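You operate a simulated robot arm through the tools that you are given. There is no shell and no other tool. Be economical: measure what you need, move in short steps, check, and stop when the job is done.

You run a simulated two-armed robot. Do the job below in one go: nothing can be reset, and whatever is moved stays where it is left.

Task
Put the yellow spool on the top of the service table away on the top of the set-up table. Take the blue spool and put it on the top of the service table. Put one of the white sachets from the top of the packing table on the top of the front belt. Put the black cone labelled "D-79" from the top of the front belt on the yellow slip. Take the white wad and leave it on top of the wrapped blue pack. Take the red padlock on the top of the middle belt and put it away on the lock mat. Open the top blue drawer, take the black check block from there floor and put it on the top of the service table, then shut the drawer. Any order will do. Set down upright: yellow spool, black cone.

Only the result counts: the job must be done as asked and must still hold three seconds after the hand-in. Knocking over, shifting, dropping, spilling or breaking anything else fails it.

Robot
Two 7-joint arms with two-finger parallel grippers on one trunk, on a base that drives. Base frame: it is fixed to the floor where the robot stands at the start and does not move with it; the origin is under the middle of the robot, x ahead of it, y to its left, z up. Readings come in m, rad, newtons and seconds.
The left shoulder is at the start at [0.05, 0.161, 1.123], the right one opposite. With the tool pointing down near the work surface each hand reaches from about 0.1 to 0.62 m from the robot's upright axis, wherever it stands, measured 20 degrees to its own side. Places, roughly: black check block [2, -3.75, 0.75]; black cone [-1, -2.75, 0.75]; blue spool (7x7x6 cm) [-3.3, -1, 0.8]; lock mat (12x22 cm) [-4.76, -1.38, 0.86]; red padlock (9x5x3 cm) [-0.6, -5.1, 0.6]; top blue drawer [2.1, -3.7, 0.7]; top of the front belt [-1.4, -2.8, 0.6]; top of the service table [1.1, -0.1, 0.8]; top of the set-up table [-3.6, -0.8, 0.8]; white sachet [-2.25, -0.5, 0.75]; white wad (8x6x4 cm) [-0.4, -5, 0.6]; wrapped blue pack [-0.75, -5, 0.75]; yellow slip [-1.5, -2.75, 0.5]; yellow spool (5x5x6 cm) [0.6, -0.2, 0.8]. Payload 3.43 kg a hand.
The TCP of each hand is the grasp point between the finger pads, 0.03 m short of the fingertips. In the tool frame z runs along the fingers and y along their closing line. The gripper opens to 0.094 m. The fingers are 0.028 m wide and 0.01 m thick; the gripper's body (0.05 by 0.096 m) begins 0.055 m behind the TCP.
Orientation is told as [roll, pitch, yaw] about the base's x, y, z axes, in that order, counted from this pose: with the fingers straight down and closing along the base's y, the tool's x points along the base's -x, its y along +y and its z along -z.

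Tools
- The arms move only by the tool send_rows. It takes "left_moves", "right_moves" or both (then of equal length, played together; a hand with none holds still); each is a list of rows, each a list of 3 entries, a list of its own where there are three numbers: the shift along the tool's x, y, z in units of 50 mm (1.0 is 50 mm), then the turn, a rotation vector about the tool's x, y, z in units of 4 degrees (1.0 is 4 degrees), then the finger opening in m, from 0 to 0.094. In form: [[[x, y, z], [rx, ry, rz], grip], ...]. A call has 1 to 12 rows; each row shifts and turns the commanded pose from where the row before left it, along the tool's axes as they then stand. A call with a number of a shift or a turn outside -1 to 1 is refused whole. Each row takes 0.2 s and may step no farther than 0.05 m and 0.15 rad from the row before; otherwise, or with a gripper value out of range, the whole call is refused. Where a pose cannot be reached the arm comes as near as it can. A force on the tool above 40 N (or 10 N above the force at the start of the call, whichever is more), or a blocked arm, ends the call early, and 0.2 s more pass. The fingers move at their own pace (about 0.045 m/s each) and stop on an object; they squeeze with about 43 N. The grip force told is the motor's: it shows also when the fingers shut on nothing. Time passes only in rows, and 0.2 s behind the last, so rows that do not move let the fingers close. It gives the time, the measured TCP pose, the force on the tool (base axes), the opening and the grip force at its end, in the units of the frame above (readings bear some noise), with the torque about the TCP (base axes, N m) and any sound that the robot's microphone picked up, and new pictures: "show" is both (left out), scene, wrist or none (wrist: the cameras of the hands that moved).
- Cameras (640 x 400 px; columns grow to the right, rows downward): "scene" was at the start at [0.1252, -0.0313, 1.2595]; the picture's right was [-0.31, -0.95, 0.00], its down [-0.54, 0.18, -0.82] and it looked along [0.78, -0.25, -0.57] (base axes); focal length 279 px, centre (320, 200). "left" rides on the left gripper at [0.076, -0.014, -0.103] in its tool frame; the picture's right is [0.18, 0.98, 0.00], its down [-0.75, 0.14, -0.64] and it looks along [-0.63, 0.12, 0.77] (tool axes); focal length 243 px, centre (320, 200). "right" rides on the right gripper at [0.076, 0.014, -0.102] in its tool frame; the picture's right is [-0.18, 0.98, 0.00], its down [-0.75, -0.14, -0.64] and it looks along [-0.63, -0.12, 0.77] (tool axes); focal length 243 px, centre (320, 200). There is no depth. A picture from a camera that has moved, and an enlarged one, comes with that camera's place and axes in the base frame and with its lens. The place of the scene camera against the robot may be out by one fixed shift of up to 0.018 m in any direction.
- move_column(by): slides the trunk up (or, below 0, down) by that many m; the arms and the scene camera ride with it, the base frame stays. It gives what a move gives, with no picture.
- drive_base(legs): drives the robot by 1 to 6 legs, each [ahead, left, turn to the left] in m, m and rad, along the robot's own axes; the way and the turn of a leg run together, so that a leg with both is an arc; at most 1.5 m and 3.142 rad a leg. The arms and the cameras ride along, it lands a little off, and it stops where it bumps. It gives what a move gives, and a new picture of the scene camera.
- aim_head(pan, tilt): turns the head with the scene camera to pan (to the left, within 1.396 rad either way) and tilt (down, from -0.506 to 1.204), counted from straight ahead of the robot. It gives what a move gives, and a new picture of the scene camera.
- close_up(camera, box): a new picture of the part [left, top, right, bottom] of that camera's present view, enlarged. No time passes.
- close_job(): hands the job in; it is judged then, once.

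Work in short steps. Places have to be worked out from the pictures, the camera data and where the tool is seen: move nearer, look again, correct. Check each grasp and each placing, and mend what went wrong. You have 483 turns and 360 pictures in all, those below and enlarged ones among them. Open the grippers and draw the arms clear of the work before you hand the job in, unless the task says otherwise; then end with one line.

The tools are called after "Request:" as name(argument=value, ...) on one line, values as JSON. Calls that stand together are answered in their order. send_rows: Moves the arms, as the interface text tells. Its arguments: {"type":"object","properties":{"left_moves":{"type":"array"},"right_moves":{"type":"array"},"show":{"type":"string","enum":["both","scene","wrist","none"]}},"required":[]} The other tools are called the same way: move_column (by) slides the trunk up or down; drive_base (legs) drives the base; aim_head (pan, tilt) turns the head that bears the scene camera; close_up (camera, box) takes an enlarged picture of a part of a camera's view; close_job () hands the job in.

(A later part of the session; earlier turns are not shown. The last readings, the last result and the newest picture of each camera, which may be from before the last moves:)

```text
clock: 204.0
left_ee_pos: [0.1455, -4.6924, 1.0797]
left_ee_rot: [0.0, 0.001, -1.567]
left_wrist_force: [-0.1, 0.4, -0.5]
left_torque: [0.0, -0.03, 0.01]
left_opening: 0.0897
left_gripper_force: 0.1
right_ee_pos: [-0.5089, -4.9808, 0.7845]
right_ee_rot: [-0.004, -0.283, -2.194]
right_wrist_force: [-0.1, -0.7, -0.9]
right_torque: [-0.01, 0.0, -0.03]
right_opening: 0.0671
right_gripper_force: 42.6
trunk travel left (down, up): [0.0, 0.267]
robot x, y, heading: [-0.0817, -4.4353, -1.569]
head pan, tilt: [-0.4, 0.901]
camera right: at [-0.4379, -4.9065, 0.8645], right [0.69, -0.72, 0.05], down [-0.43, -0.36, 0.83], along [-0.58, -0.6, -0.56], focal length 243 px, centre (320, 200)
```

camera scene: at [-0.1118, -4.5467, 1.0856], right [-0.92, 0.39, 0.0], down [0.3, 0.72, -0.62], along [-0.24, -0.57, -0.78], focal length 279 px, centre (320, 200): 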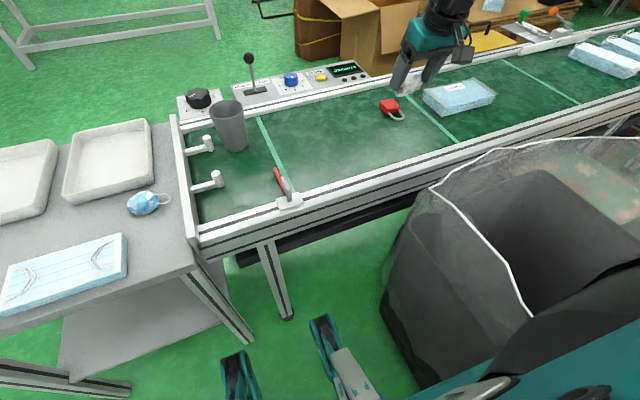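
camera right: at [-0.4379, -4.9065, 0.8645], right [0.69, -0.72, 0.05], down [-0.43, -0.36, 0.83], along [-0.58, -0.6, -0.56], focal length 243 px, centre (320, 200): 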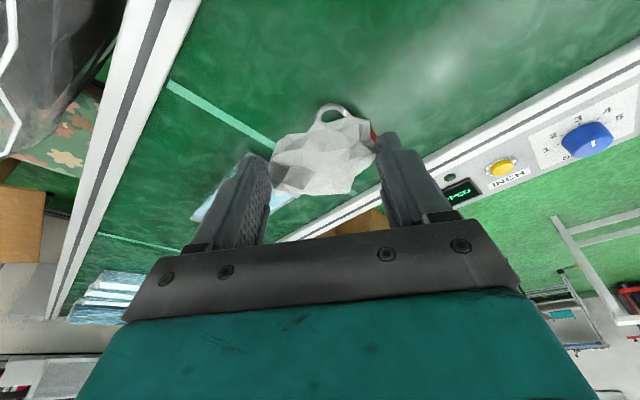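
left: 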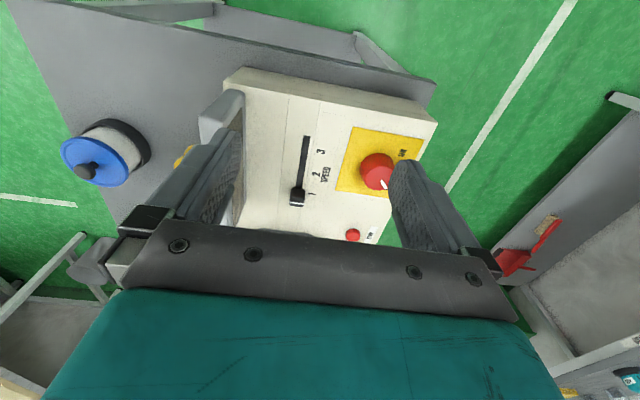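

The hand now points towards the pack. I'll carry the wad over it.

Request:
send_rows(right_moves=[[[-0.64, -0.476, 0.2], [0, 0, 0], 0.03], [[-0.64, -0.476, 0.2], [0, 0, 0], 0.03], [[-0.64, -0.476, 0.2], [0, 0, 0], 0.03], [[-0.64, -0.476, 0.2], [0, 0, 0], 0.03], [[-0.64, -0.476, 0.2], [0, 0, 0], 0.03]])

```text
clock: 205.2
left_ee_pos: [0.1455, -4.6937, 1.0774]
left_ee_rot: [0.001, 0.0, -1.566]
left_wrist_force: [1.3, 0.1, -0.2]
left_torque: [0.02, -0.03, -0.01]
left_opening: 0.09
left_gripper_force: 0.0
right_ee_pos: [-0.6757, -4.9993, 0.7979]
right_ee_rot: [-0.003, -0.283, -2.192]
right_wrist_force: [0.3, 0.3, 0.4]
right_torque: [-0.02, -0.03, 0.0]
right_opening: 0.0161
right_gripper_force: 0.1
right hand out of reach, approached as far as the arm can: row 3, 4, 5
trunk travel left (down, up): [0.0, 0.267]
robot x, y, heading: [-0.0837, -4.4312, -1.569]
head pan, tilt: [-0.4, 0.901]
camera scene: at [-0.112, -4.5466, 1.0857], right [-0.92, 0.39, 0.0], down [0.3, 0.72, -0.62], along [-0.24, -0.57, -0.78], focal length 279 px, centre (320, 200)
camera right: at [-0.6047, -4.9237, 0.8757], right [0.7, -0.72, 0.05], down [-0.43, -0.36, 0.83], along [-0.58, -0.6, -0.56], focal length 243 px, centre (320, 200)
```

scene: 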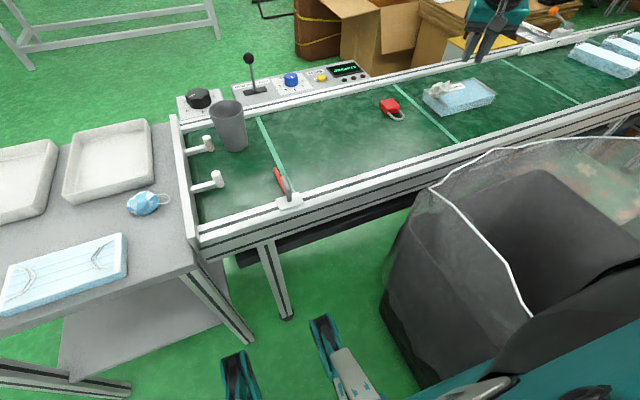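
right: 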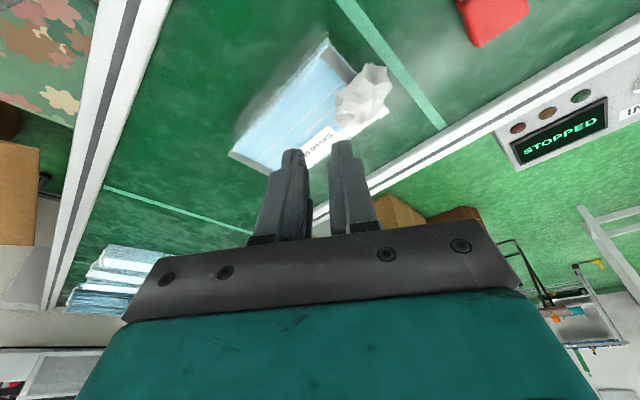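

The wad slipped from the fingers, but it seems to have landed on the pack. I'll look closely.

Request:
close_up(camera="scene", box=[380, 50, 540, 150])

Request:
close_up(camera="right", box=[200, 0, 480, 200])

```text
4.00 times, centred on (460, 100) of scene
camera zoom: at [-0.112, -4.5466, 1.0857], right [-0.92, 0.39, 0.0], down [0.3, 0.72, -0.62], along [-0.24, -0.57, -0.78], focal length 1116 px, centre (-240, 600)
```

zoom: 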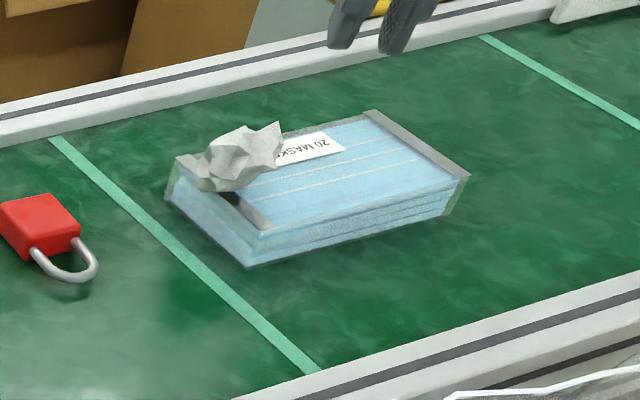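

```text
2.00 times, centred on (340, 100) of right
camera zoom: at [-0.6047, -4.9237, 0.8757], right [0.7, -0.72, 0.05], down [-0.43, -0.36, 0.83], along [-0.58, -0.6, -0.56], focal length 485 px, centre (280, 400)
```

zoom: 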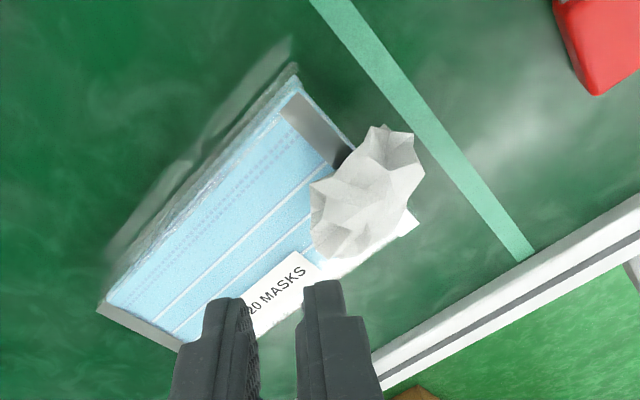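

The wad rests on top of the pack, with its centre well inside the pack's footprint. For the padlock, reach is better about 45° out to the side, so I'll use the left hand with the robot facing west. First I'll retract the right arm.

Request:
send_rows(right_moves=[[[0, 0, -0.95], [0, 0, 0], 0.06], [[0, 0, -0.95], [0, 0, 0], 0.06], [[0.8, 0.3, -0.3], [-0.277, 0, -0.95], 0.06], [[0.8, 0.3, -0.3], [-0.277, 0, -0.95], 0.06], [[0.8, 0.3, 0], [-0.277, 0, -0.95], 0.06], [[0.8, 0.3, 0], [-0.277, 0, -0.95], 0.06], [[0.8, 0.2, 0], [-0.277, 0, -0.95], 0.06], [[0.8, 0, 0], [-0.277, 0, -0.95], 0.06], [[0.5, 0, 0], [-0.277, 0, -0.95], 0.06], [[0, 0, 0], [-0.277, 0, -0.95], 0.06], [[0, 0, 0], [-0.277, 0, -0.95], 0.06]], show="scene")

```text
clock: 207.6
left_ee_pos: [0.1447, -4.6937, 1.0786]
left_ee_rot: [0.002, 0.002, -1.566]
left_wrist_force: [0.3, -0.4, 0.2]
left_torque: [0.01, 0.02, 0.01]
left_opening: 0.0901
left_gripper_force: 0.0
right_ee_pos: [-0.4896, -4.7753, 0.8446]
right_ee_rot: [-0.001, -0.284, -1.57]
right_wrist_force: [0.0, -0.6, -0.4]
right_torque: [-0.01, 0.04, 0.03]
right_opening: 0.06
right_gripper_force: 0.1
trunk travel left (down, up): [0.0, 0.267]
robot x, y, heading: [-0.0855, -4.4375, -1.572]
head pan, tilt: [-0.4, 0.901]
camera scene: at [-0.1119, -4.5468, 1.0856], right [-0.92, 0.39, 0.0], down [0.3, 0.72, -0.62], along [-0.24, -0.57, -0.78], focal length 279 px, centre (320, 200)
```

scene: 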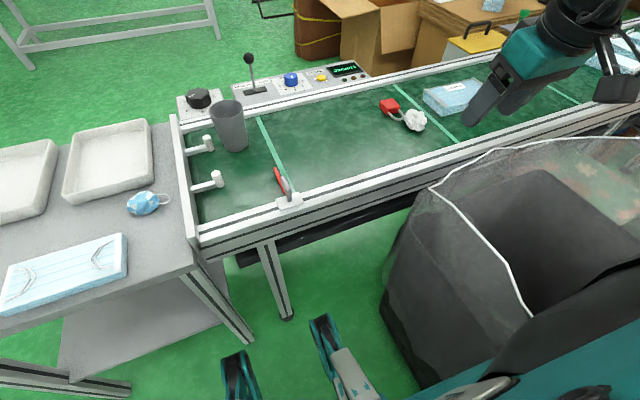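

The wad has come off the pack and now lies beside the padlock. I'll look closer.

Request:
close_up(camera="scene", box=[340, 60, 540, 180])

```text
3.20 times, centred on (440, 120) of scene
camera zoom: at [-0.1119, -4.5468, 1.0856], right [-0.92, 0.39, 0.0], down [0.3, 0.72, -0.62], along [-0.24, -0.57, -0.78], focal length 893 px, centre (-64, 456)
```

zoom: 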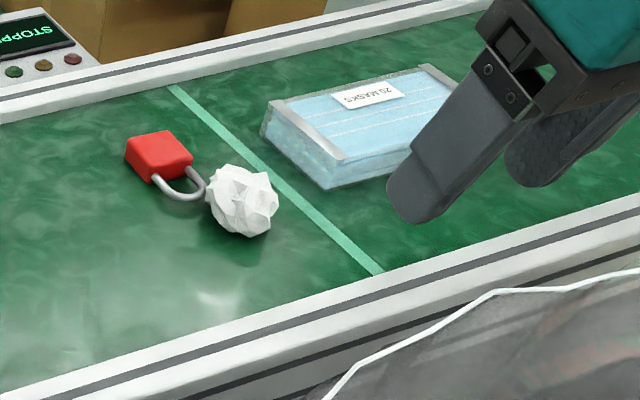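

The wad is standing at about (-0.58, -5.02), by the padlock's shackle. I'll back out, turn to face west, and strafe back in alongside the bin to use the left arm for both.

Request:
drive_base(legs=[[-0.42, 0, 0], [0, 0, -1.57]])

Request:
aim_head(pan=0.7, tilt=0.9)

```text
clock: 214.0
left_ee_pos: [-0.3463, -4.2435, 1.0782]
left_ee_rot: [0.002, 0.002, 3.129]
left_wrist_force: [-0.3, -0.4, -0.8]
left_torque: [0.03, -0.01, 0.01]
left_opening: 0.0897
left_gripper_force: 0.1
right_ee_pos: [-0.4191, -3.6087, 0.8453]
right_ee_rot: [-0.002, -0.282, 3.126]
right_wrist_force: [-0.7, 0.2, 1.2]
right_torque: [0.02, -0.03, -0.03]
right_opening: 0.0602
right_gripper_force: 0.1
trunk travel left (down, up): [0.0, 0.267]
robot x, y, heading: [-0.0828, -4.02, 3.126]
head pan, tilt: [-0.4, 0.901]
camera scene: at [-0.1906, -3.9912, 1.0856], right [0.4, 0.92, 0.0], down [0.72, -0.31, -0.62], along [-0.57, 0.25, -0.78], focal length 279 px, centre (320, 200)
```

scene: 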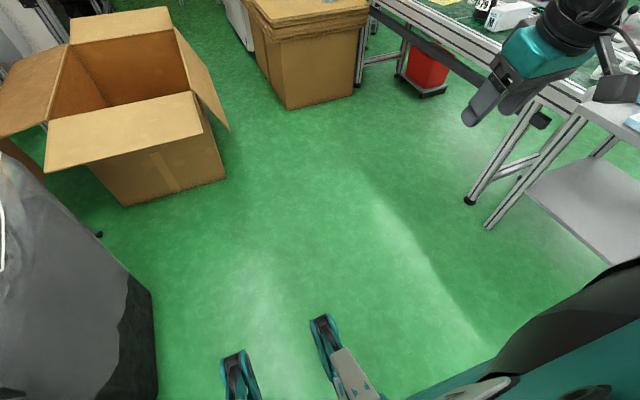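

```text
clock: 215.4
left_ee_pos: [-0.347, -4.2443, 1.0786]
left_ee_rot: [0.0, 0.002, 3.131]
left_wrist_force: [0.0, 0.2, 0.7]
left_torque: [0.01, -0.03, 0.02]
left_opening: 0.09
left_gripper_force: 0.0
right_ee_pos: [-0.4179, -3.6087, 0.8444]
right_ee_rot: [-0.001, -0.281, 3.126]
right_wrist_force: [0.1, 0.7, -0.1]
right_torque: [0.01, -0.01, -0.02]
right_opening: 0.06
right_gripper_force: 0.1
trunk travel left (down, up): [0.0, 0.267]
robot x, y, heading: [-0.0861, -4.0234, 3.128]
head pan, tilt: [0.7, 0.901]
camera scene: at [-0.1799, -4.0693, 1.0856], right [-0.63, 0.77, 0.0], down [0.61, 0.5, -0.62], along [-0.48, -0.39, -0.78], focal length 279 px, centre (320, 200)
```

scene: 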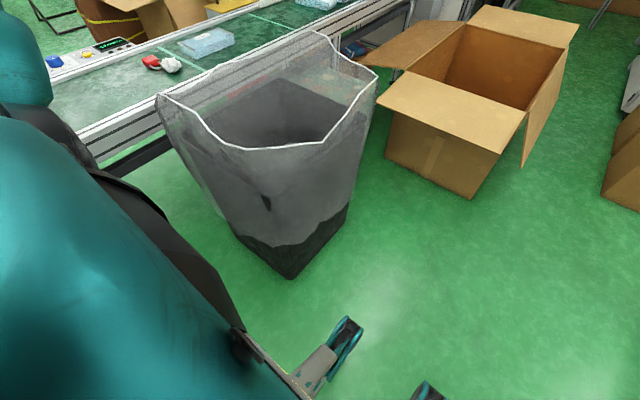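

The bin's corner is at (-0.456, -4.449). I'll strafe left with a small back offset so the forks stay east of it.

Request:
drive_base(legs=[[-0.03, 0, 0.013], [0, 0.42, 0]])

```text
clock: 220.2
left_ee_pos: [-0.314, -4.6808, 1.0782]
left_ee_rot: [0.002, 0.002, 3.14]
left_wrist_force: [-0.4, 0.4, -0.1]
left_torque: [-0.02, 0.0, 0.0]
left_opening: 0.0901
left_gripper_force: 0.1
right_ee_pos: [-0.3924, -4.0476, 0.8442]
right_ee_rot: [-0.003, -0.281, 3.134]
right_wrist_force: [0.1, 0.4, 0.6]
right_torque: [0.01, 0.0, 0.0]
right_opening: 0.0601
right_gripper_force: 0.1
trunk travel left (down, up): [0.0, 0.267]
robot x, y, heading: [-0.0542, -4.452, 3.139]
head pan, tilt: [0.7, 0.901]
camera scene: at [-0.1497, -4.5059, 1.0856], right [-0.64, 0.77, 0.0], down [0.6, 0.5, -0.62], along [-0.48, -0.4, -0.78], focal length 279 px, centre (320, 200)
```

scene: 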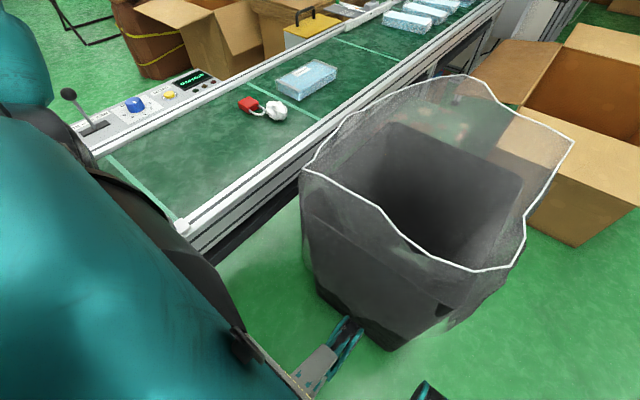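

The robot is in place. I'll turn the left hand 90° left so the fingers close along x and stay clear of the shackle, and strafe the last 3 cm.

Request:
drive_base(legs=[[0, 0.03, 0]])

Request:
send_rows(left_moves=[[[0, 0, 0], [0, 0, -1], 0.09], [[0, 0, 0], [0, 0, -1], 0.09], [[0, 0, 0], [0, 0, -1], 0.09], [[0, 0, 0], [0, 0, -1], 0.09], [[0, 0, 0], [0, 0, -1], 0.09], [[0, 0, 0], [0, 0, -1], 0.09], [[0, 0, 0], [0, 0, -1], 0.09], [[0, 0, 0], [0, 0, -1], 0.09], [[0, 0, 0], [0, 0, -1], 0.09], [[0, 0, 0], [0, 0, -1], 0.09], [[0, 0, 0], [0, 0, -1], 0.09]], show="none")

Request:
send_rows(left_moves=[[[0, 0, 0], [0, 0, -1], 0.09], [[0, 0, 0], [0, 0, -1], 0.09], [[0, 0, 0], [0, 0, -1], 0.09], [[0, 0, 0], [0, 0, -1], 0.09], [[0, 0, 0], [0, 0, -1], 0.09], [[0, 0, 0], [0, 0, -1], 0.09], [[0, 0, 0], [0, 0, -1], 0.09], [[0, 0, 0], [0, 0, -1], 0.09], [[0, 0, 0], [0, 0, -1], 0.09], [[0, 0, 0], [0, 0, -1], 0.09], [[0, 0, 0], [0, 0, -1], 0.09]], show="wrist")

```text
clock: 221.1
left_ee_pos: [-0.3141, -4.711, 1.0782]
left_ee_rot: [0.0, 0.003, 3.141]
left_wrist_force: [-0.1, -0.2, -0.5]
left_torque: [0.0, 0.03, 0.01]
left_opening: 0.0898
left_gripper_force: 0.0
right_ee_pos: [-0.393, -4.0778, 0.8444]
right_ee_rot: [-0.001, -0.281, 3.135]
right_wrist_force: [-0.1, 1.4, -0.4]
right_torque: [0.02, 0.0, -0.01]
right_opening: 0.0599
right_gripper_force: 0.1
trunk travel left (down, up): [0.0, 0.267]
robot x, y, heading: [-0.0552, -4.487, 3.134]
head pan, tilt: [0.7, 0.901]
camera scene: at [-0.1499, -4.5358, 1.0856], right [-0.64, 0.77, 0.0], down [0.6, 0.5, -0.62], along [-0.48, -0.4, -0.78], focal length 279 px, centre (320, 200)
```

scene: 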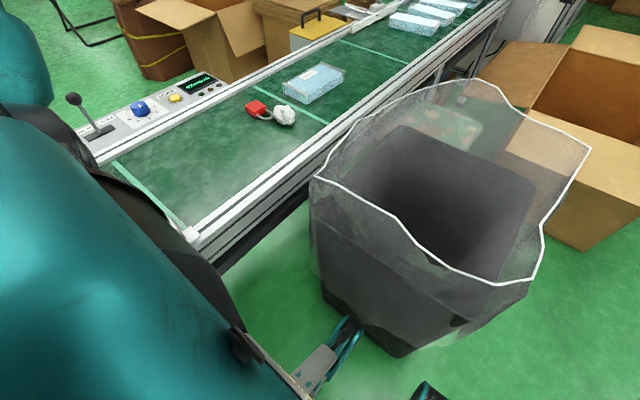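

```text
clock: 222.4
left_ee_pos: [-0.3144, -4.7128, 1.0794]
left_ee_rot: [0.001, 0.004, -2.786]
left_wrist_force: [14.1, -19.9, -2.7]
left_torque: [2.02, 1.87, -2.43]
left_opening: 0.09
left_gripper_force: 0.0
right_ee_pos: [-0.3936, -4.0776, 0.8442]
right_ee_rot: [-0.003, -0.282, 3.134]
right_wrist_force: [-0.3, -1.3, -0.2]
right_torque: [0.01, -0.01, 0.02]
right_opening: 0.0602
right_gripper_force: 0.0
trunk travel left (down, up): [0.0, 0.267]
robot x, y, heading: [-0.0528, -4.4831, 3.14]
head pan, tilt: [0.7, 0.901]
stopped in row 6 (left hand): the force on the tool passed its limit at 42 N (the readings are from after the stop); the commanded pose is now the measured one
```

```text
clock: 222.9
left_ee_pos: [-0.3136, -4.7149, 1.0801]
left_ee_rot: [0.0, 0.004, -2.713]
left_wrist_force: [16.0, -27.7, -4.2]
left_torque: [2.96, 2.16, -3.17]
left_opening: 0.0899
left_gripper_force: 0.0
right_ee_pos: [-0.3919, -4.0773, 0.8451]
right_ee_rot: [0.0, -0.279, 3.134]
right_wrist_force: [-0.3, -0.4, -0.2]
right_torque: [0.01, 0.02, 0.04]
right_opening: 0.0602
right_gripper_force: 0.1
trunk travel left (down, up): [0.0, 0.267]
robot x, y, heading: [-0.0529, -4.4818, 3.139]
head pan, tilt: [0.7, 0.901]
stopped in row 2 (left hand): the force on the tool passed its limit at 41 N (the readings are from after the stop); the commanded pose is now the measured one
camera left: at [-0.2498, -4.671, 1.1824], right [0.58, -0.82, 0.0], down [-0.63, -0.44, 0.64], along [-0.52, -0.37, -0.77], focal length 243 px, centre (320, 200)
```

left: 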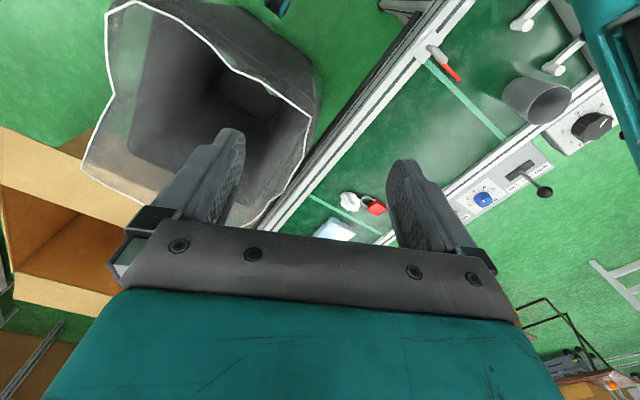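

The hand rubbed against its own arm while turning near the body. I'll move it out towards the target first and then finish the turn.

Request:
send_rows(left_moves=[[[-0.6, 0, 0], [0, 0, 0.5], 0.09], [[-0.8, 0, 0.2], [0, 0, 0], 0.09], [[-0.8, 0, 0.3], [0, 0, 0], 0.09], [[-0.7, 0.3, 0.5], [0, 0, -0.8], 0.09], [[-0.5, 0.3, 0.6], [0, 0, -0.8], 0.09], [[-0.4, 0.3, 0.6], [0, 0, -0.8], 0.09]])

```text
clock: 224.3
left_ee_pos: [-0.4678, -4.8318, 0.9726]
left_ee_rot: [-0.002, 0.005, -2.568]
left_wrist_force: [0.2, 0.0, 0.1]
left_torque: [-0.03, 0.02, 0.01]
left_opening: 0.09
left_gripper_force: 0.1
right_ee_pos: [-0.3935, -4.0775, 0.8452]
right_ee_rot: [-0.001, -0.282, 3.134]
right_wrist_force: [0.2, 0.0, 0.6]
right_torque: [-0.04, -0.02, 0.0]
right_opening: 0.0602
right_gripper_force: 0.0
trunk travel left (down, up): [0.0, 0.267]
robot x, y, heading: [-0.0528, -4.4829, 3.141]
head pan, tilt: [0.7, 0.901]
camera scene: at [-0.1499, -4.5358, 1.0856], right [-0.64, 0.77, 0.0], down [0.6, 0.5, -0.62], along [-0.48, -0.4, -0.78], focal length 279 px, centre (320, 200)
camera left: at [-0.4118, -4.7799, 1.0742], right [0.69, -0.73, 0.0], down [-0.56, -0.53, 0.64], along [-0.46, -0.44, -0.77], focal length 243 px, centre (320, 200)
```

scene: 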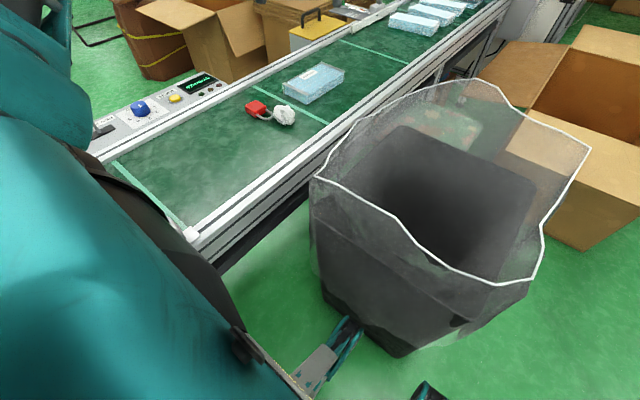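
left: 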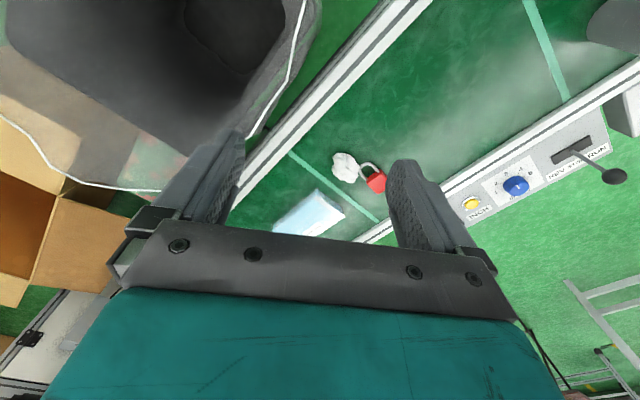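

I'll go closer to the wad, at z≈0.80, then turn.

Request:
send_rows(left_moves=[[[-0.583, 0.275, 0.567], [0, 0, 0], 0.09], [[-0.583, 0.275, 0.567], [0, 0, 0], 0.09], [[-0.583, 0.275, 0.567], [0, 0, 0], 0.09], [[-0.583, 0.275, 0.567], [0, 0, 0], 0.09], [[-0.45, 0.275, 0.567], [0, 0, -1], 0.09], [[-0.4, 0.275, 0.567], [0, 0, -1], 0.09], [[0, 0, 0], [0, 0, -1], 0.09], [[0, 0, 0], [0, 0, -1], 0.09], [[0, 0, 0], [0, 0, -1], 0.09], [[0, 0, 0], [0, 0, -1], 0.09], [[0, 0, 0], [0, 0, -1], 0.09]], show="wrist")

```text
clock: 226.7
left_ee_pos: [-0.5544, -4.9872, 0.7986]
left_ee_rot: [0.001, 0.003, -2.082]
left_wrist_force: [0.5, -0.1, 0.1]
left_torque: [0.0, -0.01, -0.01]
left_opening: 0.0901
left_gripper_force: 0.1
right_ee_pos: [-0.3923, -4.0766, 0.8441]
right_ee_rot: [-0.001, -0.279, 3.135]
right_wrist_force: [0.0, -0.6, -0.5]
right_torque: [0.01, -0.02, 0.0]
right_opening: 0.0602
right_gripper_force: 0.0
trunk travel left (down, up): [0.0, 0.267]
robot x, y, heading: [-0.0539, -4.4877, 3.141]
head pan, tilt: [0.7, 0.901]
camera left: at [-0.5292, -4.9145, 0.9015], right [0.95, -0.32, 0.0], down [-0.25, -0.73, 0.64], along [-0.2, -0.61, -0.77], focal length 243 px, centre (320, 200)
```

left: 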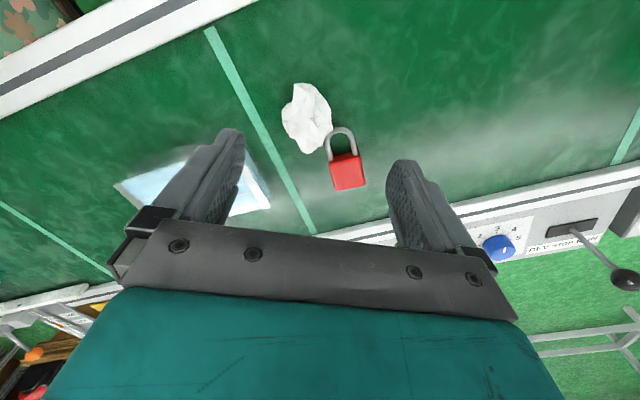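

The wad is at (-0.574, -5.002) and the shackle tip at (-0.545, -5.033). I'll turn the hand another 36° so the right finger clears the shackle, and centre over the wad.

Request:
send_rows(left_moves=[[[0, 0, 0], [0, 0, -1], 0.09], [[0, 0, 0], [0, 0, -1], 0.09], [[0, 0, 0], [0, 0, -1], 0.09], [[0, 0, 0], [0, 0, -1], 0.09], [[0, 0, 0], [0, 0, -1], 0.09], [[0, 0, 0], [0, 0, -1], 0.09], [[0, 0, 0], [0, 0, -1], 0.09], [[0, 0, 0], [0, 0, -1], 0.09], [[0, 0, 0], [0, 0, -1], 0.09], [[-0.15, -0.4, 0.4], [0, 0, 0], 0.09], [[-0.15, 0, 0.4], [0, 0, 0], 0.09]], show="wrist")

```text
clock: 229.1
left_ee_pos: [-0.571, -5.0056, 0.7587]
left_ee_rot: [0.003, 0.002, -1.456]
left_wrist_force: [0.4, -1.0, -0.1]
left_torque: [0.03, -0.01, -0.01]
left_opening: 0.0902
left_gripper_force: 0.1
right_ee_pos: [-0.3924, -4.0763, 0.8433]
right_ee_rot: [-0.001, -0.28, 3.135]
right_wrist_force: [0.2, -0.6, 0.3]
right_torque: [0.01, 0.0, -0.02]
right_opening: 0.0601
right_gripper_force: 0.0
trunk travel left (down, up): [0.0, 0.267]
robot x, y, heading: [-0.0517, -4.4876, 3.14]
head pan, tilt: [0.7, 0.901]
camera left: at [-0.5941, -4.9328, 0.8609], right [0.95, 0.3, 0.0], down [0.23, -0.73, 0.64], along [0.19, -0.61, -0.77], focal length 243 px, centre (320, 200)
```

left: 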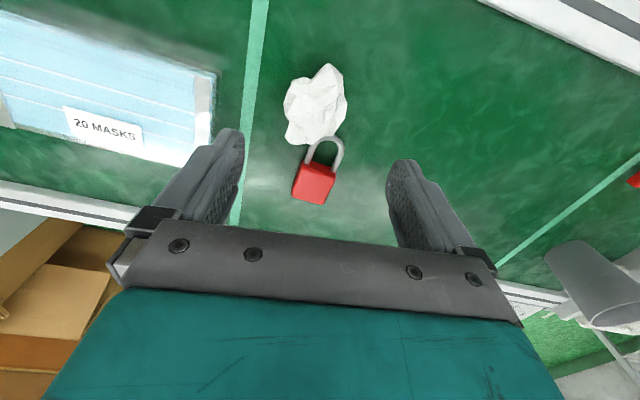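

I'm well aligned. I'll go down 10 cm to grasp height.

Request:
send_rows(left_moves=[[[0.05, -0.055, 0.97], [0, 0, 0], 0.085], [[0.05, -0.055, 0.97], [0, 0, 0], 0.085]], show="wrist")

```text
clock: 229.7
left_ee_pos: [-0.575, -5.0027, 0.664]
left_ee_rot: [0.003, 0.002, -1.452]
left_wrist_force: [-0.1, -0.4, 0.1]
left_torque: [-0.03, -0.07, 0.01]
left_opening: 0.0848
left_gripper_force: 0.0
right_ee_pos: [-0.3914, -4.0776, 0.8436]
right_ee_rot: [-0.002, -0.282, 3.134]
right_wrist_force: [0.5, 0.1, 0.3]
right_torque: [-0.03, 0.03, -0.02]
right_opening: 0.0601
right_gripper_force: 0.0
trunk travel left (down, up): [0.0, 0.267]
robot x, y, heading: [-0.0549, -4.4828, 3.144]
head pan, tilt: [0.7, 0.901]
camera left: at [-0.5977, -4.9288, 0.765], right [0.95, 0.3, 0.0], down [0.23, -0.73, 0.64], along [0.19, -0.61, -0.77], focal length 243 px, centre (320, 200)
```

left: 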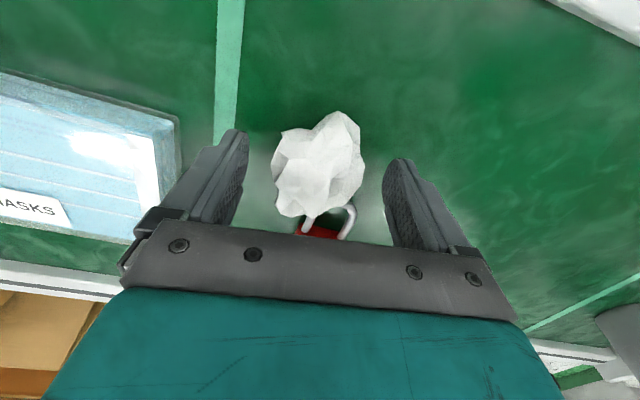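

The wad is right between the pads and clear of the shackle. I'll close.

Request:
send_rows(left_moves=[[[0, 0, 0], [0, 0, 0], 0.03], [[0, 0, 0], [0, 0, 0], 0.03], [[0, 0, 0], [0, 0, 0], 0.03], [[0, 0, 0], [0, 0, 0], 0.03]], show="wrist")

```text
clock: 230.7
left_ee_pos: [-0.5745, -5.0015, 0.6629]
left_ee_rot: [0.003, 0.003, -1.453]
left_wrist_force: [-0.3, 0.0, -0.4]
left_torque: [-0.03, -0.02, 0.02]
left_opening: 0.0511
left_gripper_force: 43.1
right_ee_pos: [-0.3915, -4.0774, 0.8439]
right_ee_rot: [-0.001, -0.281, 3.134]
right_wrist_force: [0.3, 0.4, -0.6]
right_torque: [0.01, 0.02, 0.05]
right_opening: 0.06
right_gripper_force: 0.0
trunk travel left (down, up): [0.0, 0.267]
robot x, y, heading: [-0.0555, -4.4822, 3.136]
head pan, tilt: [0.7, 0.901]
camera left: at [-0.5977, -4.9284, 0.7653], right [0.95, 0.3, 0.0], down [0.23, -0.73, 0.64], along [0.19, -0.61, -0.77], focal length 243 px, centre (320, 200)
```

left: 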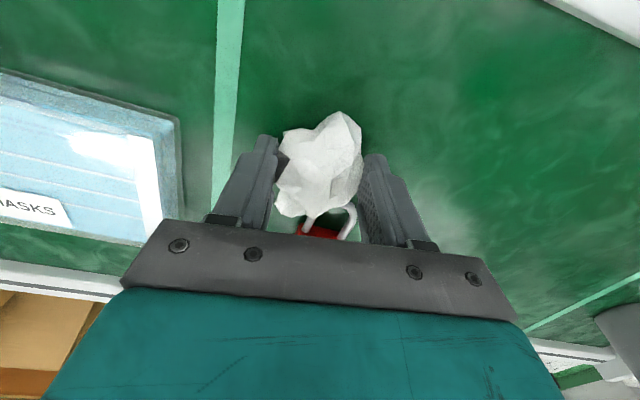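

The wad is held at 0.051. I'll lift it, checking it doesn't slip, and turn the hand back towards the reach direction.

Request:
send_rows(left_moves=[[[0, 0, -0.8], [0, 0, 0], 0.03], [[0, 0, -0.8], [0, 0, 0], 0.03], [[0, 0, -0.8], [0, 0, 0], 0.03], [[0, 0, 0], [0, 0, 1], 0.03], [[0, 0, 0], [0, 0, 1], 0.03], [[0, 0, 0], [0, 0, 1], 0.03], [[0, 0, 0], [0, 0, 1], 0.03], [[0, 0, 0], [0, 0, 1], 0.03], [[0, 0, 0], [0, 0, 1], 0.03], [[0, 0, 0], [0, 0, 1], 0.03], [[0, 0, 0], [0, 0, 1], 0.03]], show="wrist")

Request:
send_rows(left_moves=[[[0, 0, 0], [0, 0, 1], 0.03], [[0, 0, 0], [0, 0, 1], 0.03], [[0, 0, 0], [0, 0, 1], 0.03], [[0, 0, 0], [0, 0, 1], 0.03], [[0, 0, 0], [0, 0, 1], 0.03], [[0, 0, 0], [0, 0, 1], 0.03], [[0, 0, 0], [0, 0, 1], 0.03], [[0, 0, 0], [0, -1, 0], 0.03], [[0, 0, 0], [0, -1, 0], 0.03], [[0, 0, 0], [0, -1, 0], 0.03], [[0, 0, 0], [0, -1, 0], 0.03], [[0, 0, 0], [0, -1, 0], 0.03]], show="wrist")

```text
clock: 233.1
left_ee_pos: [-0.5765, -5.0001, 0.7814]
left_ee_rot: [0.002, 0.003, -2.014]
left_wrist_force: [-0.2, -0.4, -0.2]
left_torque: [0.03, -0.03, 0.0]
left_opening: 0.0517
left_gripper_force: 42.7
right_ee_pos: [-0.3915, -4.0757, 0.8438]
right_ee_rot: [-0.001, -0.281, 3.134]
right_wrist_force: [-0.9, -0.2, -0.1]
right_torque: [0.01, 0.03, -0.01]
right_opening: 0.0602
right_gripper_force: 0.0
trunk travel left (down, up): [0.0, 0.267]
robot x, y, heading: [-0.0538, -4.4794, 3.136]
head pan, tilt: [0.7, 0.901]
camera left: at [-0.5584, -4.927, 0.8836], right [0.97, -0.25, 0.0], down [-0.2, -0.74, 0.64], along [-0.16, -0.62, -0.77], focal length 243 px, centre (320, 200)
```

left: 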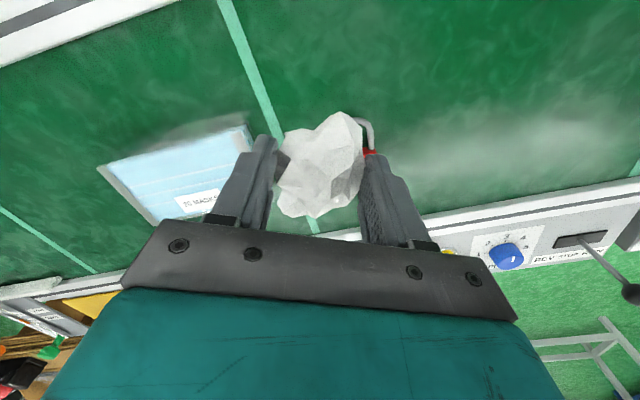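

```text
clock: 235.7
left_ee_pos: [-0.579, -5.0006, 0.7821]
left_ee_rot: [0.0, -0.345, -2.501]
left_wrist_force: [0.8, 0.9, 0.5]
left_torque: [-0.01, -0.01, 0.02]
left_opening: 0.0516
left_gripper_force: 43.2
right_ee_pos: [-0.3917, -4.0775, 0.8442]
right_ee_rot: [-0.002, -0.282, 3.135]
right_wrist_force: [0.0, -0.4, 0.2]
right_torque: [0.04, 0.02, -0.02]
right_opening: 0.0602
right_gripper_force: 0.1
trunk travel left (down, up): [0.0, 0.267]
robot x, y, heading: [-0.0534, -4.4826, 3.139]
head pan, tilt: [0.7, 0.901]
camera left: at [-0.5016, -4.926, 0.8514], right [0.73, -0.68, -0.06], down [-0.31, -0.41, 0.86], along [-0.61, -0.6, -0.51], focal length 243 px, centre (320, 200)
```

left: 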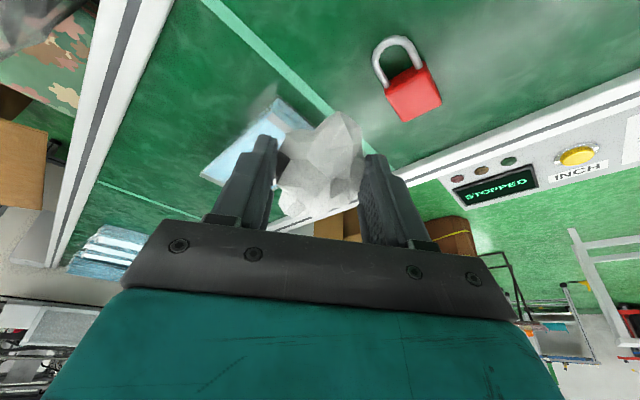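

The grip is steady. The pack spans x -0.65…-0.817 and y -5.00…-5.087, so I'll carry the wad over its centre.

Request:
send_rows(left_moves=[[[-0.688, -0.285, 0.248], [0, 0, 0], 0.03], [[-0.688, -0.285, 0.248], [0, 0, 0], 0.03], [[-0.688, -0.285, 0.248], [0, 0, 0], 0.03], [[-0.688, -0.285, 0.248], [0, 0, 0], 0.03]], show="both")

```text
clock: 236.7
left_ee_pos: [-0.6855, -5.0258, 0.7835]
left_ee_rot: [0.0, -0.346, -2.503]
left_wrist_force: [0.4, 0.8, 0.1]
left_torque: [0.0, -0.03, 0.01]
left_opening: 0.0519
left_gripper_force: 42.8
left hand out of reach, approached as far as the arm can: row 3, 4
right_ee_pos: [-0.3929, -4.0768, 0.8446]
right_ee_rot: [0.0, -0.282, 3.135]
right_wrist_force: [0.9, -1.0, -0.1]
right_torque: [0.02, -0.04, 0.01]
right_opening: 0.06
right_gripper_force: 0.0
trunk travel left (down, up): [0.0, 0.267]
robot x, y, heading: [-0.0514, -4.4832, 3.141]
head pan, tilt: [0.7, 0.901]
camera scene: at [-0.1499, -4.5353, 1.0856], right [-0.64, 0.77, 0.0], down [0.6, 0.5, -0.62], along [-0.48, -0.4, -0.78], focal length 279 px, centre (320, 200)
camera left: at [-0.6082, -4.9518, 0.8524], right [0.72, -0.69, -0.06], down [-0.31, -0.41, 0.86], along [-0.61, -0.6, -0.51], focal length 243 px, centre (320, 200)
```

scene: 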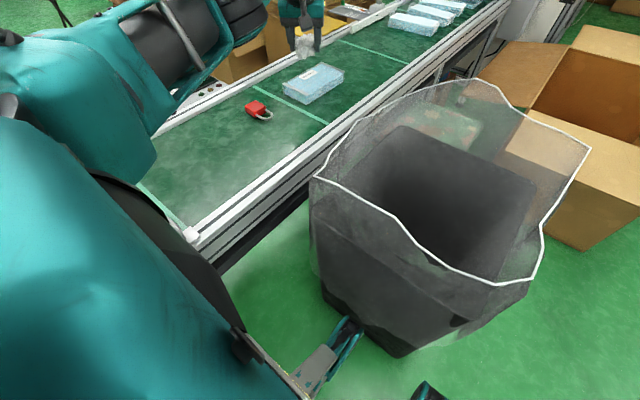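
left: 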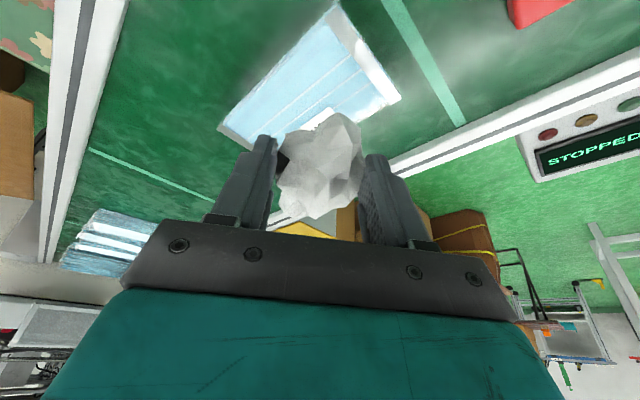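

It's over the pack's east end, and I want it more central. I'll tilt the hand further forward, then move in and lower.

Request:
send_rows(left_moves=[[[0, 0, 0], [0, -1, 0], 0.03], [[0, 0, 0], [0, -1, 0], 0.03], [[0, 0, 0], [0, -1, 0], 0.03], [[0, 0, 0], [0, -1, 0], 0.03], [[-0.3, 0, 0.5], [0, 0, 0], 0.03], [[0, 0, 0.5], [0, 0, 0], 0.03]], show="wrist")

```text
clock: 238.1
left_ee_pos: [-0.7198, -5.0501, 0.7511]
left_ee_rot: [0.002, -0.624, -2.505]
left_wrist_force: [0.8, -0.5, 0.0]
left_torque: [0.0, -0.02, 0.04]
left_opening: 0.052
left_gripper_force: 43.6
right_ee_pos: [-0.3911, -4.078, 0.8438]
right_ee_rot: [0.001, -0.28, 3.135]
right_wrist_force: [-0.1, -0.3, 0.0]
right_torque: [0.0, -0.01, 0.01]
right_opening: 0.0602
right_gripper_force: 0.0
trunk travel left (down, up): [0.0, 0.267]
robot x, y, heading: [-0.0503, -4.4854, 3.14]
head pan, tilt: [0.7, 0.901]
camera left: at [-0.6298, -4.9664, 0.7892], right [0.71, -0.7, -0.11], down [-0.11, -0.25, 0.96], along [-0.7, -0.67, -0.25], focal length 243 px, centre (320, 200)
```

left: 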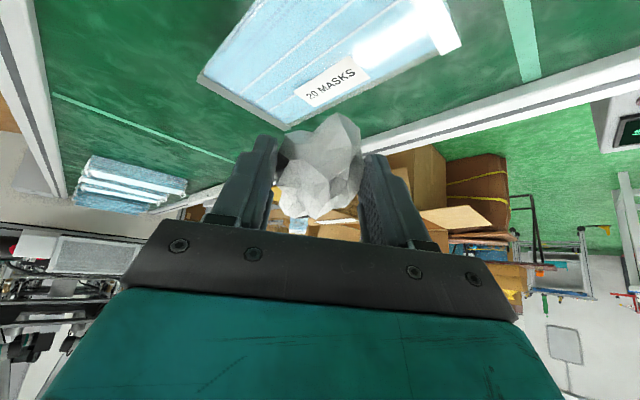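

The wad is over the pack. I'll lower straight down, shifting slightly inward, then creep until contact.

Request:
send_rows(left_moves=[[[0.42, -0.18, 0.43], [0, 0, 0], 0.03], [[0.07, 0, 0.1], [0, 0, 0], 0.03]], show="wrist")

```text
clock: 238.7
left_ee_pos: [-0.72, -5.0397, 0.7147]
left_ee_rot: [0.0, -0.624, -2.502]
left_wrist_force: [1.3, 0.0, -0.8]
left_torque: [0.0, 0.0, -0.01]
left_opening: 0.0519
left_gripper_force: 43.2
right_ee_pos: [-0.3929, -4.0783, 0.8436]
right_ee_rot: [0.002, -0.281, 3.134]
right_wrist_force: [-0.9, -0.4, 0.2]
right_torque: [0.01, -0.03, -0.02]
right_opening: 0.0603
right_gripper_force: 0.1
trunk travel left (down, up): [0.0, 0.267]
robot x, y, heading: [-0.0535, -4.4851, 3.142]
head pan, tilt: [0.7, 0.901]
camera left: at [-0.6303, -4.9567, 0.7519], right [0.71, -0.7, -0.11], down [-0.1, -0.25, 0.96], along [-0.7, -0.67, -0.25], focal length 243 px, centre (320, 200)
```

left: 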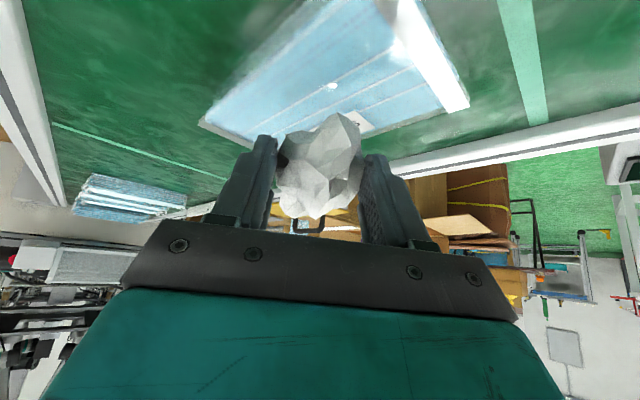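

No contact yet. I'll creep down in 4 mm steps.

Request:
send_rows(left_moves=[[[0.047, 0, 0.065], [0, 0, 0], 0.03], [[0.047, 0, 0.065], [0, 0, 0], 0.03], [[0.03, 0, 0.042], [0, 0, 0], 0.03]], show="none")

```text
clock: 239.5
left_ee_pos: [-0.7184, -5.0397, 0.707]
left_ee_rot: [-0.001, -0.624, -2.502]
left_wrist_force: [0.0, -0.6, -1.0]
left_torque: [0.01, 0.04, 0.02]
left_opening: 0.0519
left_gripper_force: 43.5
left hand out of reach, approached as far as the arm can: row 1
right_ee_pos: [-0.3924, -4.0774, 0.8439]
right_ee_rot: [-0.001, -0.281, 3.134]
right_wrist_force: [1.1, 0.3, -0.2]
right_torque: [0.0, 0.03, 0.01]
right_opening: 0.0599
right_gripper_force: 0.0
trunk travel left (down, up): [0.0, 0.267]
robot x, y, heading: [-0.0523, -4.4846, 3.132]
head pan, tilt: [0.7, 0.901]
```

Request:
send_rows(left_moves=[[[0.05, 0, 0.05], [0, 0, 0], 0.03], [[0.05, 0, 0.05], [0, 0, 0], 0.03], [[0.05, 0, 0.05], [0, 0, 0], 0.03]], show="wrist")

```text
clock: 240.3
left_ee_pos: [-0.7191, -5.0375, 0.697]
left_ee_rot: [0.0, -0.624, -2.5]
left_wrist_force: [0.6, -0.3, -0.5]
left_torque: [0.01, 0.04, 0.02]
left_opening: 0.0517
left_gripper_force: 43.2
right_ee_pos: [-0.3928, -4.0771, 0.8436]
right_ee_rot: [-0.002, -0.279, 3.134]
right_wrist_force: [0.1, 0.1, -1.0]
right_torque: [0.0, -0.02, 0.02]
right_opening: 0.0601
right_gripper_force: 0.1
trunk travel left (down, up): [0.0, 0.267]
robot x, y, heading: [-0.0519, -4.4823, 3.134]
head pan, tilt: [0.7, 0.901]
camera left: at [-0.6281, -4.9545, 0.7351], right [0.71, -0.7, -0.11], down [-0.11, -0.25, 0.96], along [-0.7, -0.67, -0.25], focal length 243 px, centre (320, 200)
```

left: 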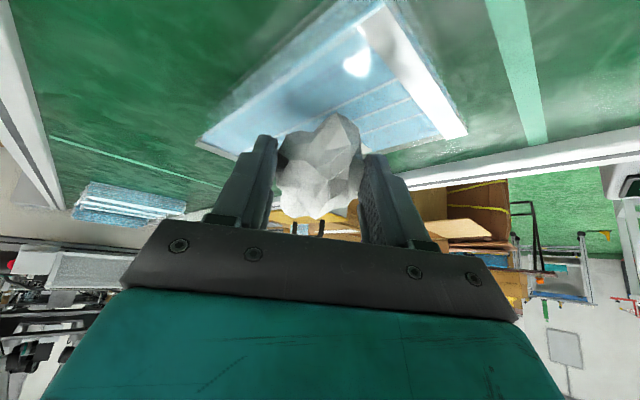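

Request:
send_rows(left_moves=[[[0.04, 0, 0.045], [0, 0, 0], 0.03], [[0.04, 0, 0.045], [0, 0, 0], 0.03], [[0.04, 0, 0.045], [0, 0, 0], 0.03]], show="none")

```text
clock: 241.1
left_ee_pos: [-0.7146, -5.038, 0.6951]
left_ee_rot: [-0.004, -0.638, -2.5]
left_wrist_force: [-2.9, -5.6, 26.0]
left_torque: [-0.54, 0.04, -0.07]
left_opening: 0.0497
left_gripper_force: 43.7
right_ee_pos: [-0.3908, -4.0758, 0.8445]
right_ee_rot: [0.001, -0.283, 3.135]
right_wrist_force: [0.0, -0.9, 0.4]
right_torque: [0.0, 0.0, 0.03]
right_opening: 0.0598
right_gripper_force: 0.1
trunk travel left (down, up): [0.0, 0.267]
robot x, y, heading: [-0.0542, -4.4813, 3.134]
head pan, tilt: [0.7, 0.901]
```

There's contact. I'll ease up 3 mm and open.

Request:
send_rows(left_moves=[[[-0.04, 0, -0.06], [0, 0, 0], 0.03], [[-0.01, 0, -0.02], [0, 0, 0], 0.05], [[0, 0, 0], [0, 0, 0], 0.065], [[0, 0, 0], [0, 0, 0], 0.09], [[0, 0, 0], [0, 0, 0], 0.09]], show="wrist")

```text
clock: 242.3
left_ee_pos: [-0.7165, -5.038, 0.6927]
left_ee_rot: [0.001, -0.624, -2.501]
left_wrist_force: [-0.3, -0.5, -1.1]
left_torque: [-0.02, -0.02, 0.0]
left_opening: 0.09
left_gripper_force: 0.1
right_ee_pos: [-0.3919, -4.077, 0.8441]
right_ee_rot: [-0.001, -0.281, 3.134]
right_wrist_force: [-0.7, -0.4, -0.4]
right_torque: [0.01, 0.0, -0.04]
right_opening: 0.0599
right_gripper_force: 0.2
trunk travel left (down, up): [0.0, 0.267]
robot x, y, heading: [-0.0524, -4.4828, 3.135]
head pan, tilt: [0.7, 0.901]
camera left: at [-0.6271, -4.9547, 0.7308], right [0.71, -0.7, -0.11], down [-0.11, -0.25, 0.96], along [-0.7, -0.67, -0.25], focal length 243 px, centre (320, 200)
```

left: 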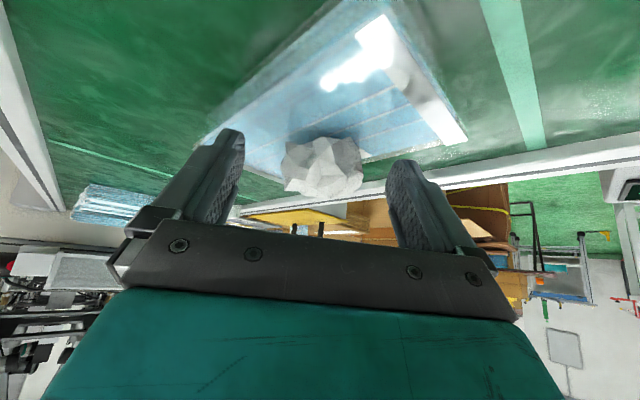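

The wad settled near the middle of the pack. I'll retract along the tool axis, keeping the fingers wide.

Request:
send_rows(left_moves=[[[0, 0, -0.5], [0, 0, 0], 0.09], [[0, 0, -0.8], [0, 0, 0], 0.09], [[0, 0, -0.9], [0, 0, 0], 0.09], [[0, 0, -0.9], [0, 0, 0], 0.09]], show="wrist")

Request:
close_up(camera="scene", box=[230, 40, 390, 140])

```text
clock: 243.3
left_ee_pos: [-0.6452, -4.982, 0.8215]
left_ee_rot: [-0.001, -0.626, -2.502]
left_wrist_force: [-0.4, 0.0, -0.1]
left_torque: [0.0, 0.01, 0.01]
left_opening: 0.09
left_gripper_force: 0.1
right_ee_pos: [-0.3918, -4.0763, 0.8445]
right_ee_rot: [0.0, -0.281, 3.135]
right_wrist_force: [0.4, 0.7, 0.0]
right_torque: [-0.03, -0.02, -0.01]
right_opening: 0.0602
right_gripper_force: 0.0
trunk travel left (down, up): [0.0, 0.267]
robot x, y, heading: [-0.0539, -4.4837, 3.137]
head pan, tilt: [0.7, 0.901]
camera left: at [-0.5552, -4.8988, 0.8587], right [0.71, -0.7, -0.11], down [-0.1, -0.25, 0.96], along [-0.7, -0.67, -0.25], focal length 243 px, centre (320, 200)
```

left: 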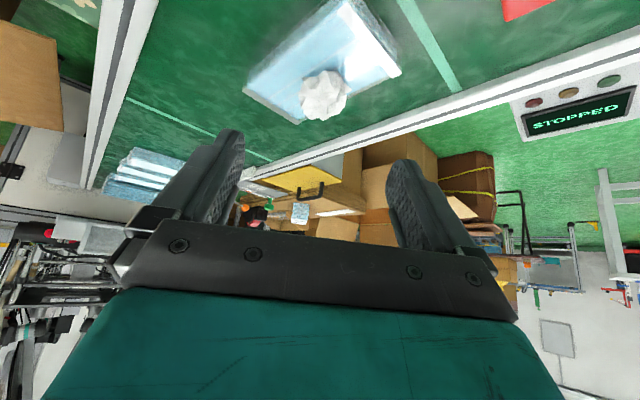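

```text
4.00 times, centred on (310, 90) of scene
camera zoom: at [-0.1498, -4.5356, 1.0856], right [-0.64, 0.77, 0.0], down [0.6, 0.5, -0.62], along [-0.48, -0.4, -0.78], focal length 1116 px, centre (360, 640)
```

zoom: 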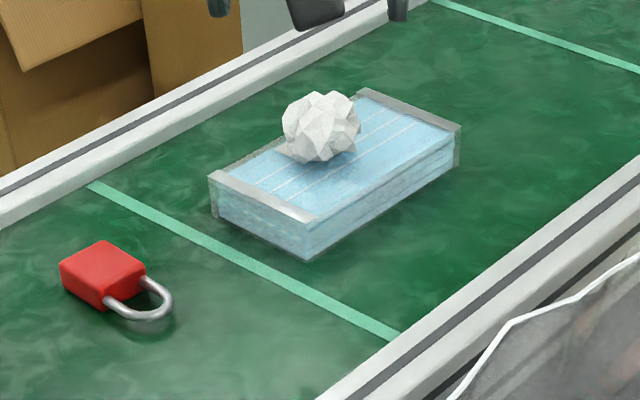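

The wad now sits securely in the middle of the pack. Next is the padlock: I'll make the left hand vertical again and turn it so the fingers close across the padlock body, along x.

Request:
send_rows(left_moves=[[[0.3, 0.3, -0.3], [0, 1, 0], 0.085], [[0.3, 0.3, 0], [0, 1, 0], 0.085], [[0, 0.3, 0], [0, 1, 0], 0.085], [[0, 0.3, 0], [0, 1, 0], 0.085], [[0, 0.3, 0], [0, 1, 0], 0.085], [[0, 0.3, 0], [0, 1, 0], 0.085], [[0, 0, 0], [0, 1, 0], 0.085], [[0, 0, 0], [0, 1, 0], 0.085], [[0, 0, 0], [0, 0.96, 0], 0.085], [[0, 0, 0], [0, 0, -1], 0.085], [[0, 0, 0], [0, 0, -1], 0.085], [[0, 0, 0], [0, 0, -1], 0.085]], show="none")

Request:
send_rows(left_moves=[[[0, 0, 0], [0, 0, -1], 0.085], [[0, 0, 0], [0, 0, -1], 0.085], [[0, 0, 0], [0, 0, -1], 0.085], [[0, 0, 0], [0, 0, -1], 0.085], [[0, 0, 0], [0, 0, -1], 0.085], [[0, 0, 0], [0, 0, -1], 0.085], [[0, 0, 0], [0, 0, -1], 0.085], [[0, 0, 0], [0, 0, -1], 0.085], [[0, 0, 0], [0, 0, -1], 0.085], [[0, 0, 0], [0, 0, -1], 0.085]], show="wrist")

```text
clock: 245.9
left_ee_pos: [-0.5643, -5.0366, 0.8149]
left_ee_rot: [0.0, 0.002, -2.289]
left_wrist_force: [0.8, 0.0, 0.4]
left_torque: [-0.01, -0.03, 0.03]
left_opening: 0.0852
left_gripper_force: 0.1
right_ee_pos: [-0.3938, -4.0779, 0.8439]
right_ee_rot: [-0.001, -0.28, 3.135]
right_wrist_force: [0.3, -0.6, 0.2]
right_torque: [0.0, 0.03, -0.01]
right_opening: 0.0602
right_gripper_force: 0.0
trunk travel left (down, up): [0.0, 0.267]
robot x, y, heading: [-0.054, -4.4831, 3.137]
head pan, tilt: [0.7, 0.901]
```

```text
clock: 248.1
left_ee_pos: [-0.5632, -5.0359, 0.8123]
left_ee_rot: [0.001, 0.002, -1.592]
left_wrist_force: [0.6, 0.4, 0.0]
left_torque: [-0.03, 0.0, -0.02]
left_opening: 0.0848
left_gripper_force: 0.1
right_ee_pos: [-0.3928, -4.0775, 0.8449]
right_ee_rot: [0.0, -0.282, 3.135]
right_wrist_force: [0.5, 0.0, -0.6]
right_torque: [0.0, -0.01, 0.01]
right_opening: 0.0597
right_gripper_force: 0.1
trunk travel left (down, up): [0.0, 0.267]
robot x, y, heading: [-0.05, -4.4851, 3.135]
head pan, tilt: [0.7, 0.901]
camera left: at [-0.5759, -4.9599, 0.9151], right [0.99, 0.16, 0.0], down [0.12, -0.76, 0.64], along [0.11, -0.63, -0.77], focal length 243 px, centre (320, 200)
```

left: 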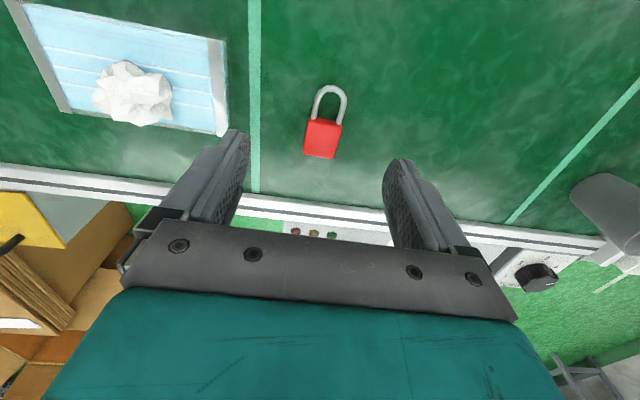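

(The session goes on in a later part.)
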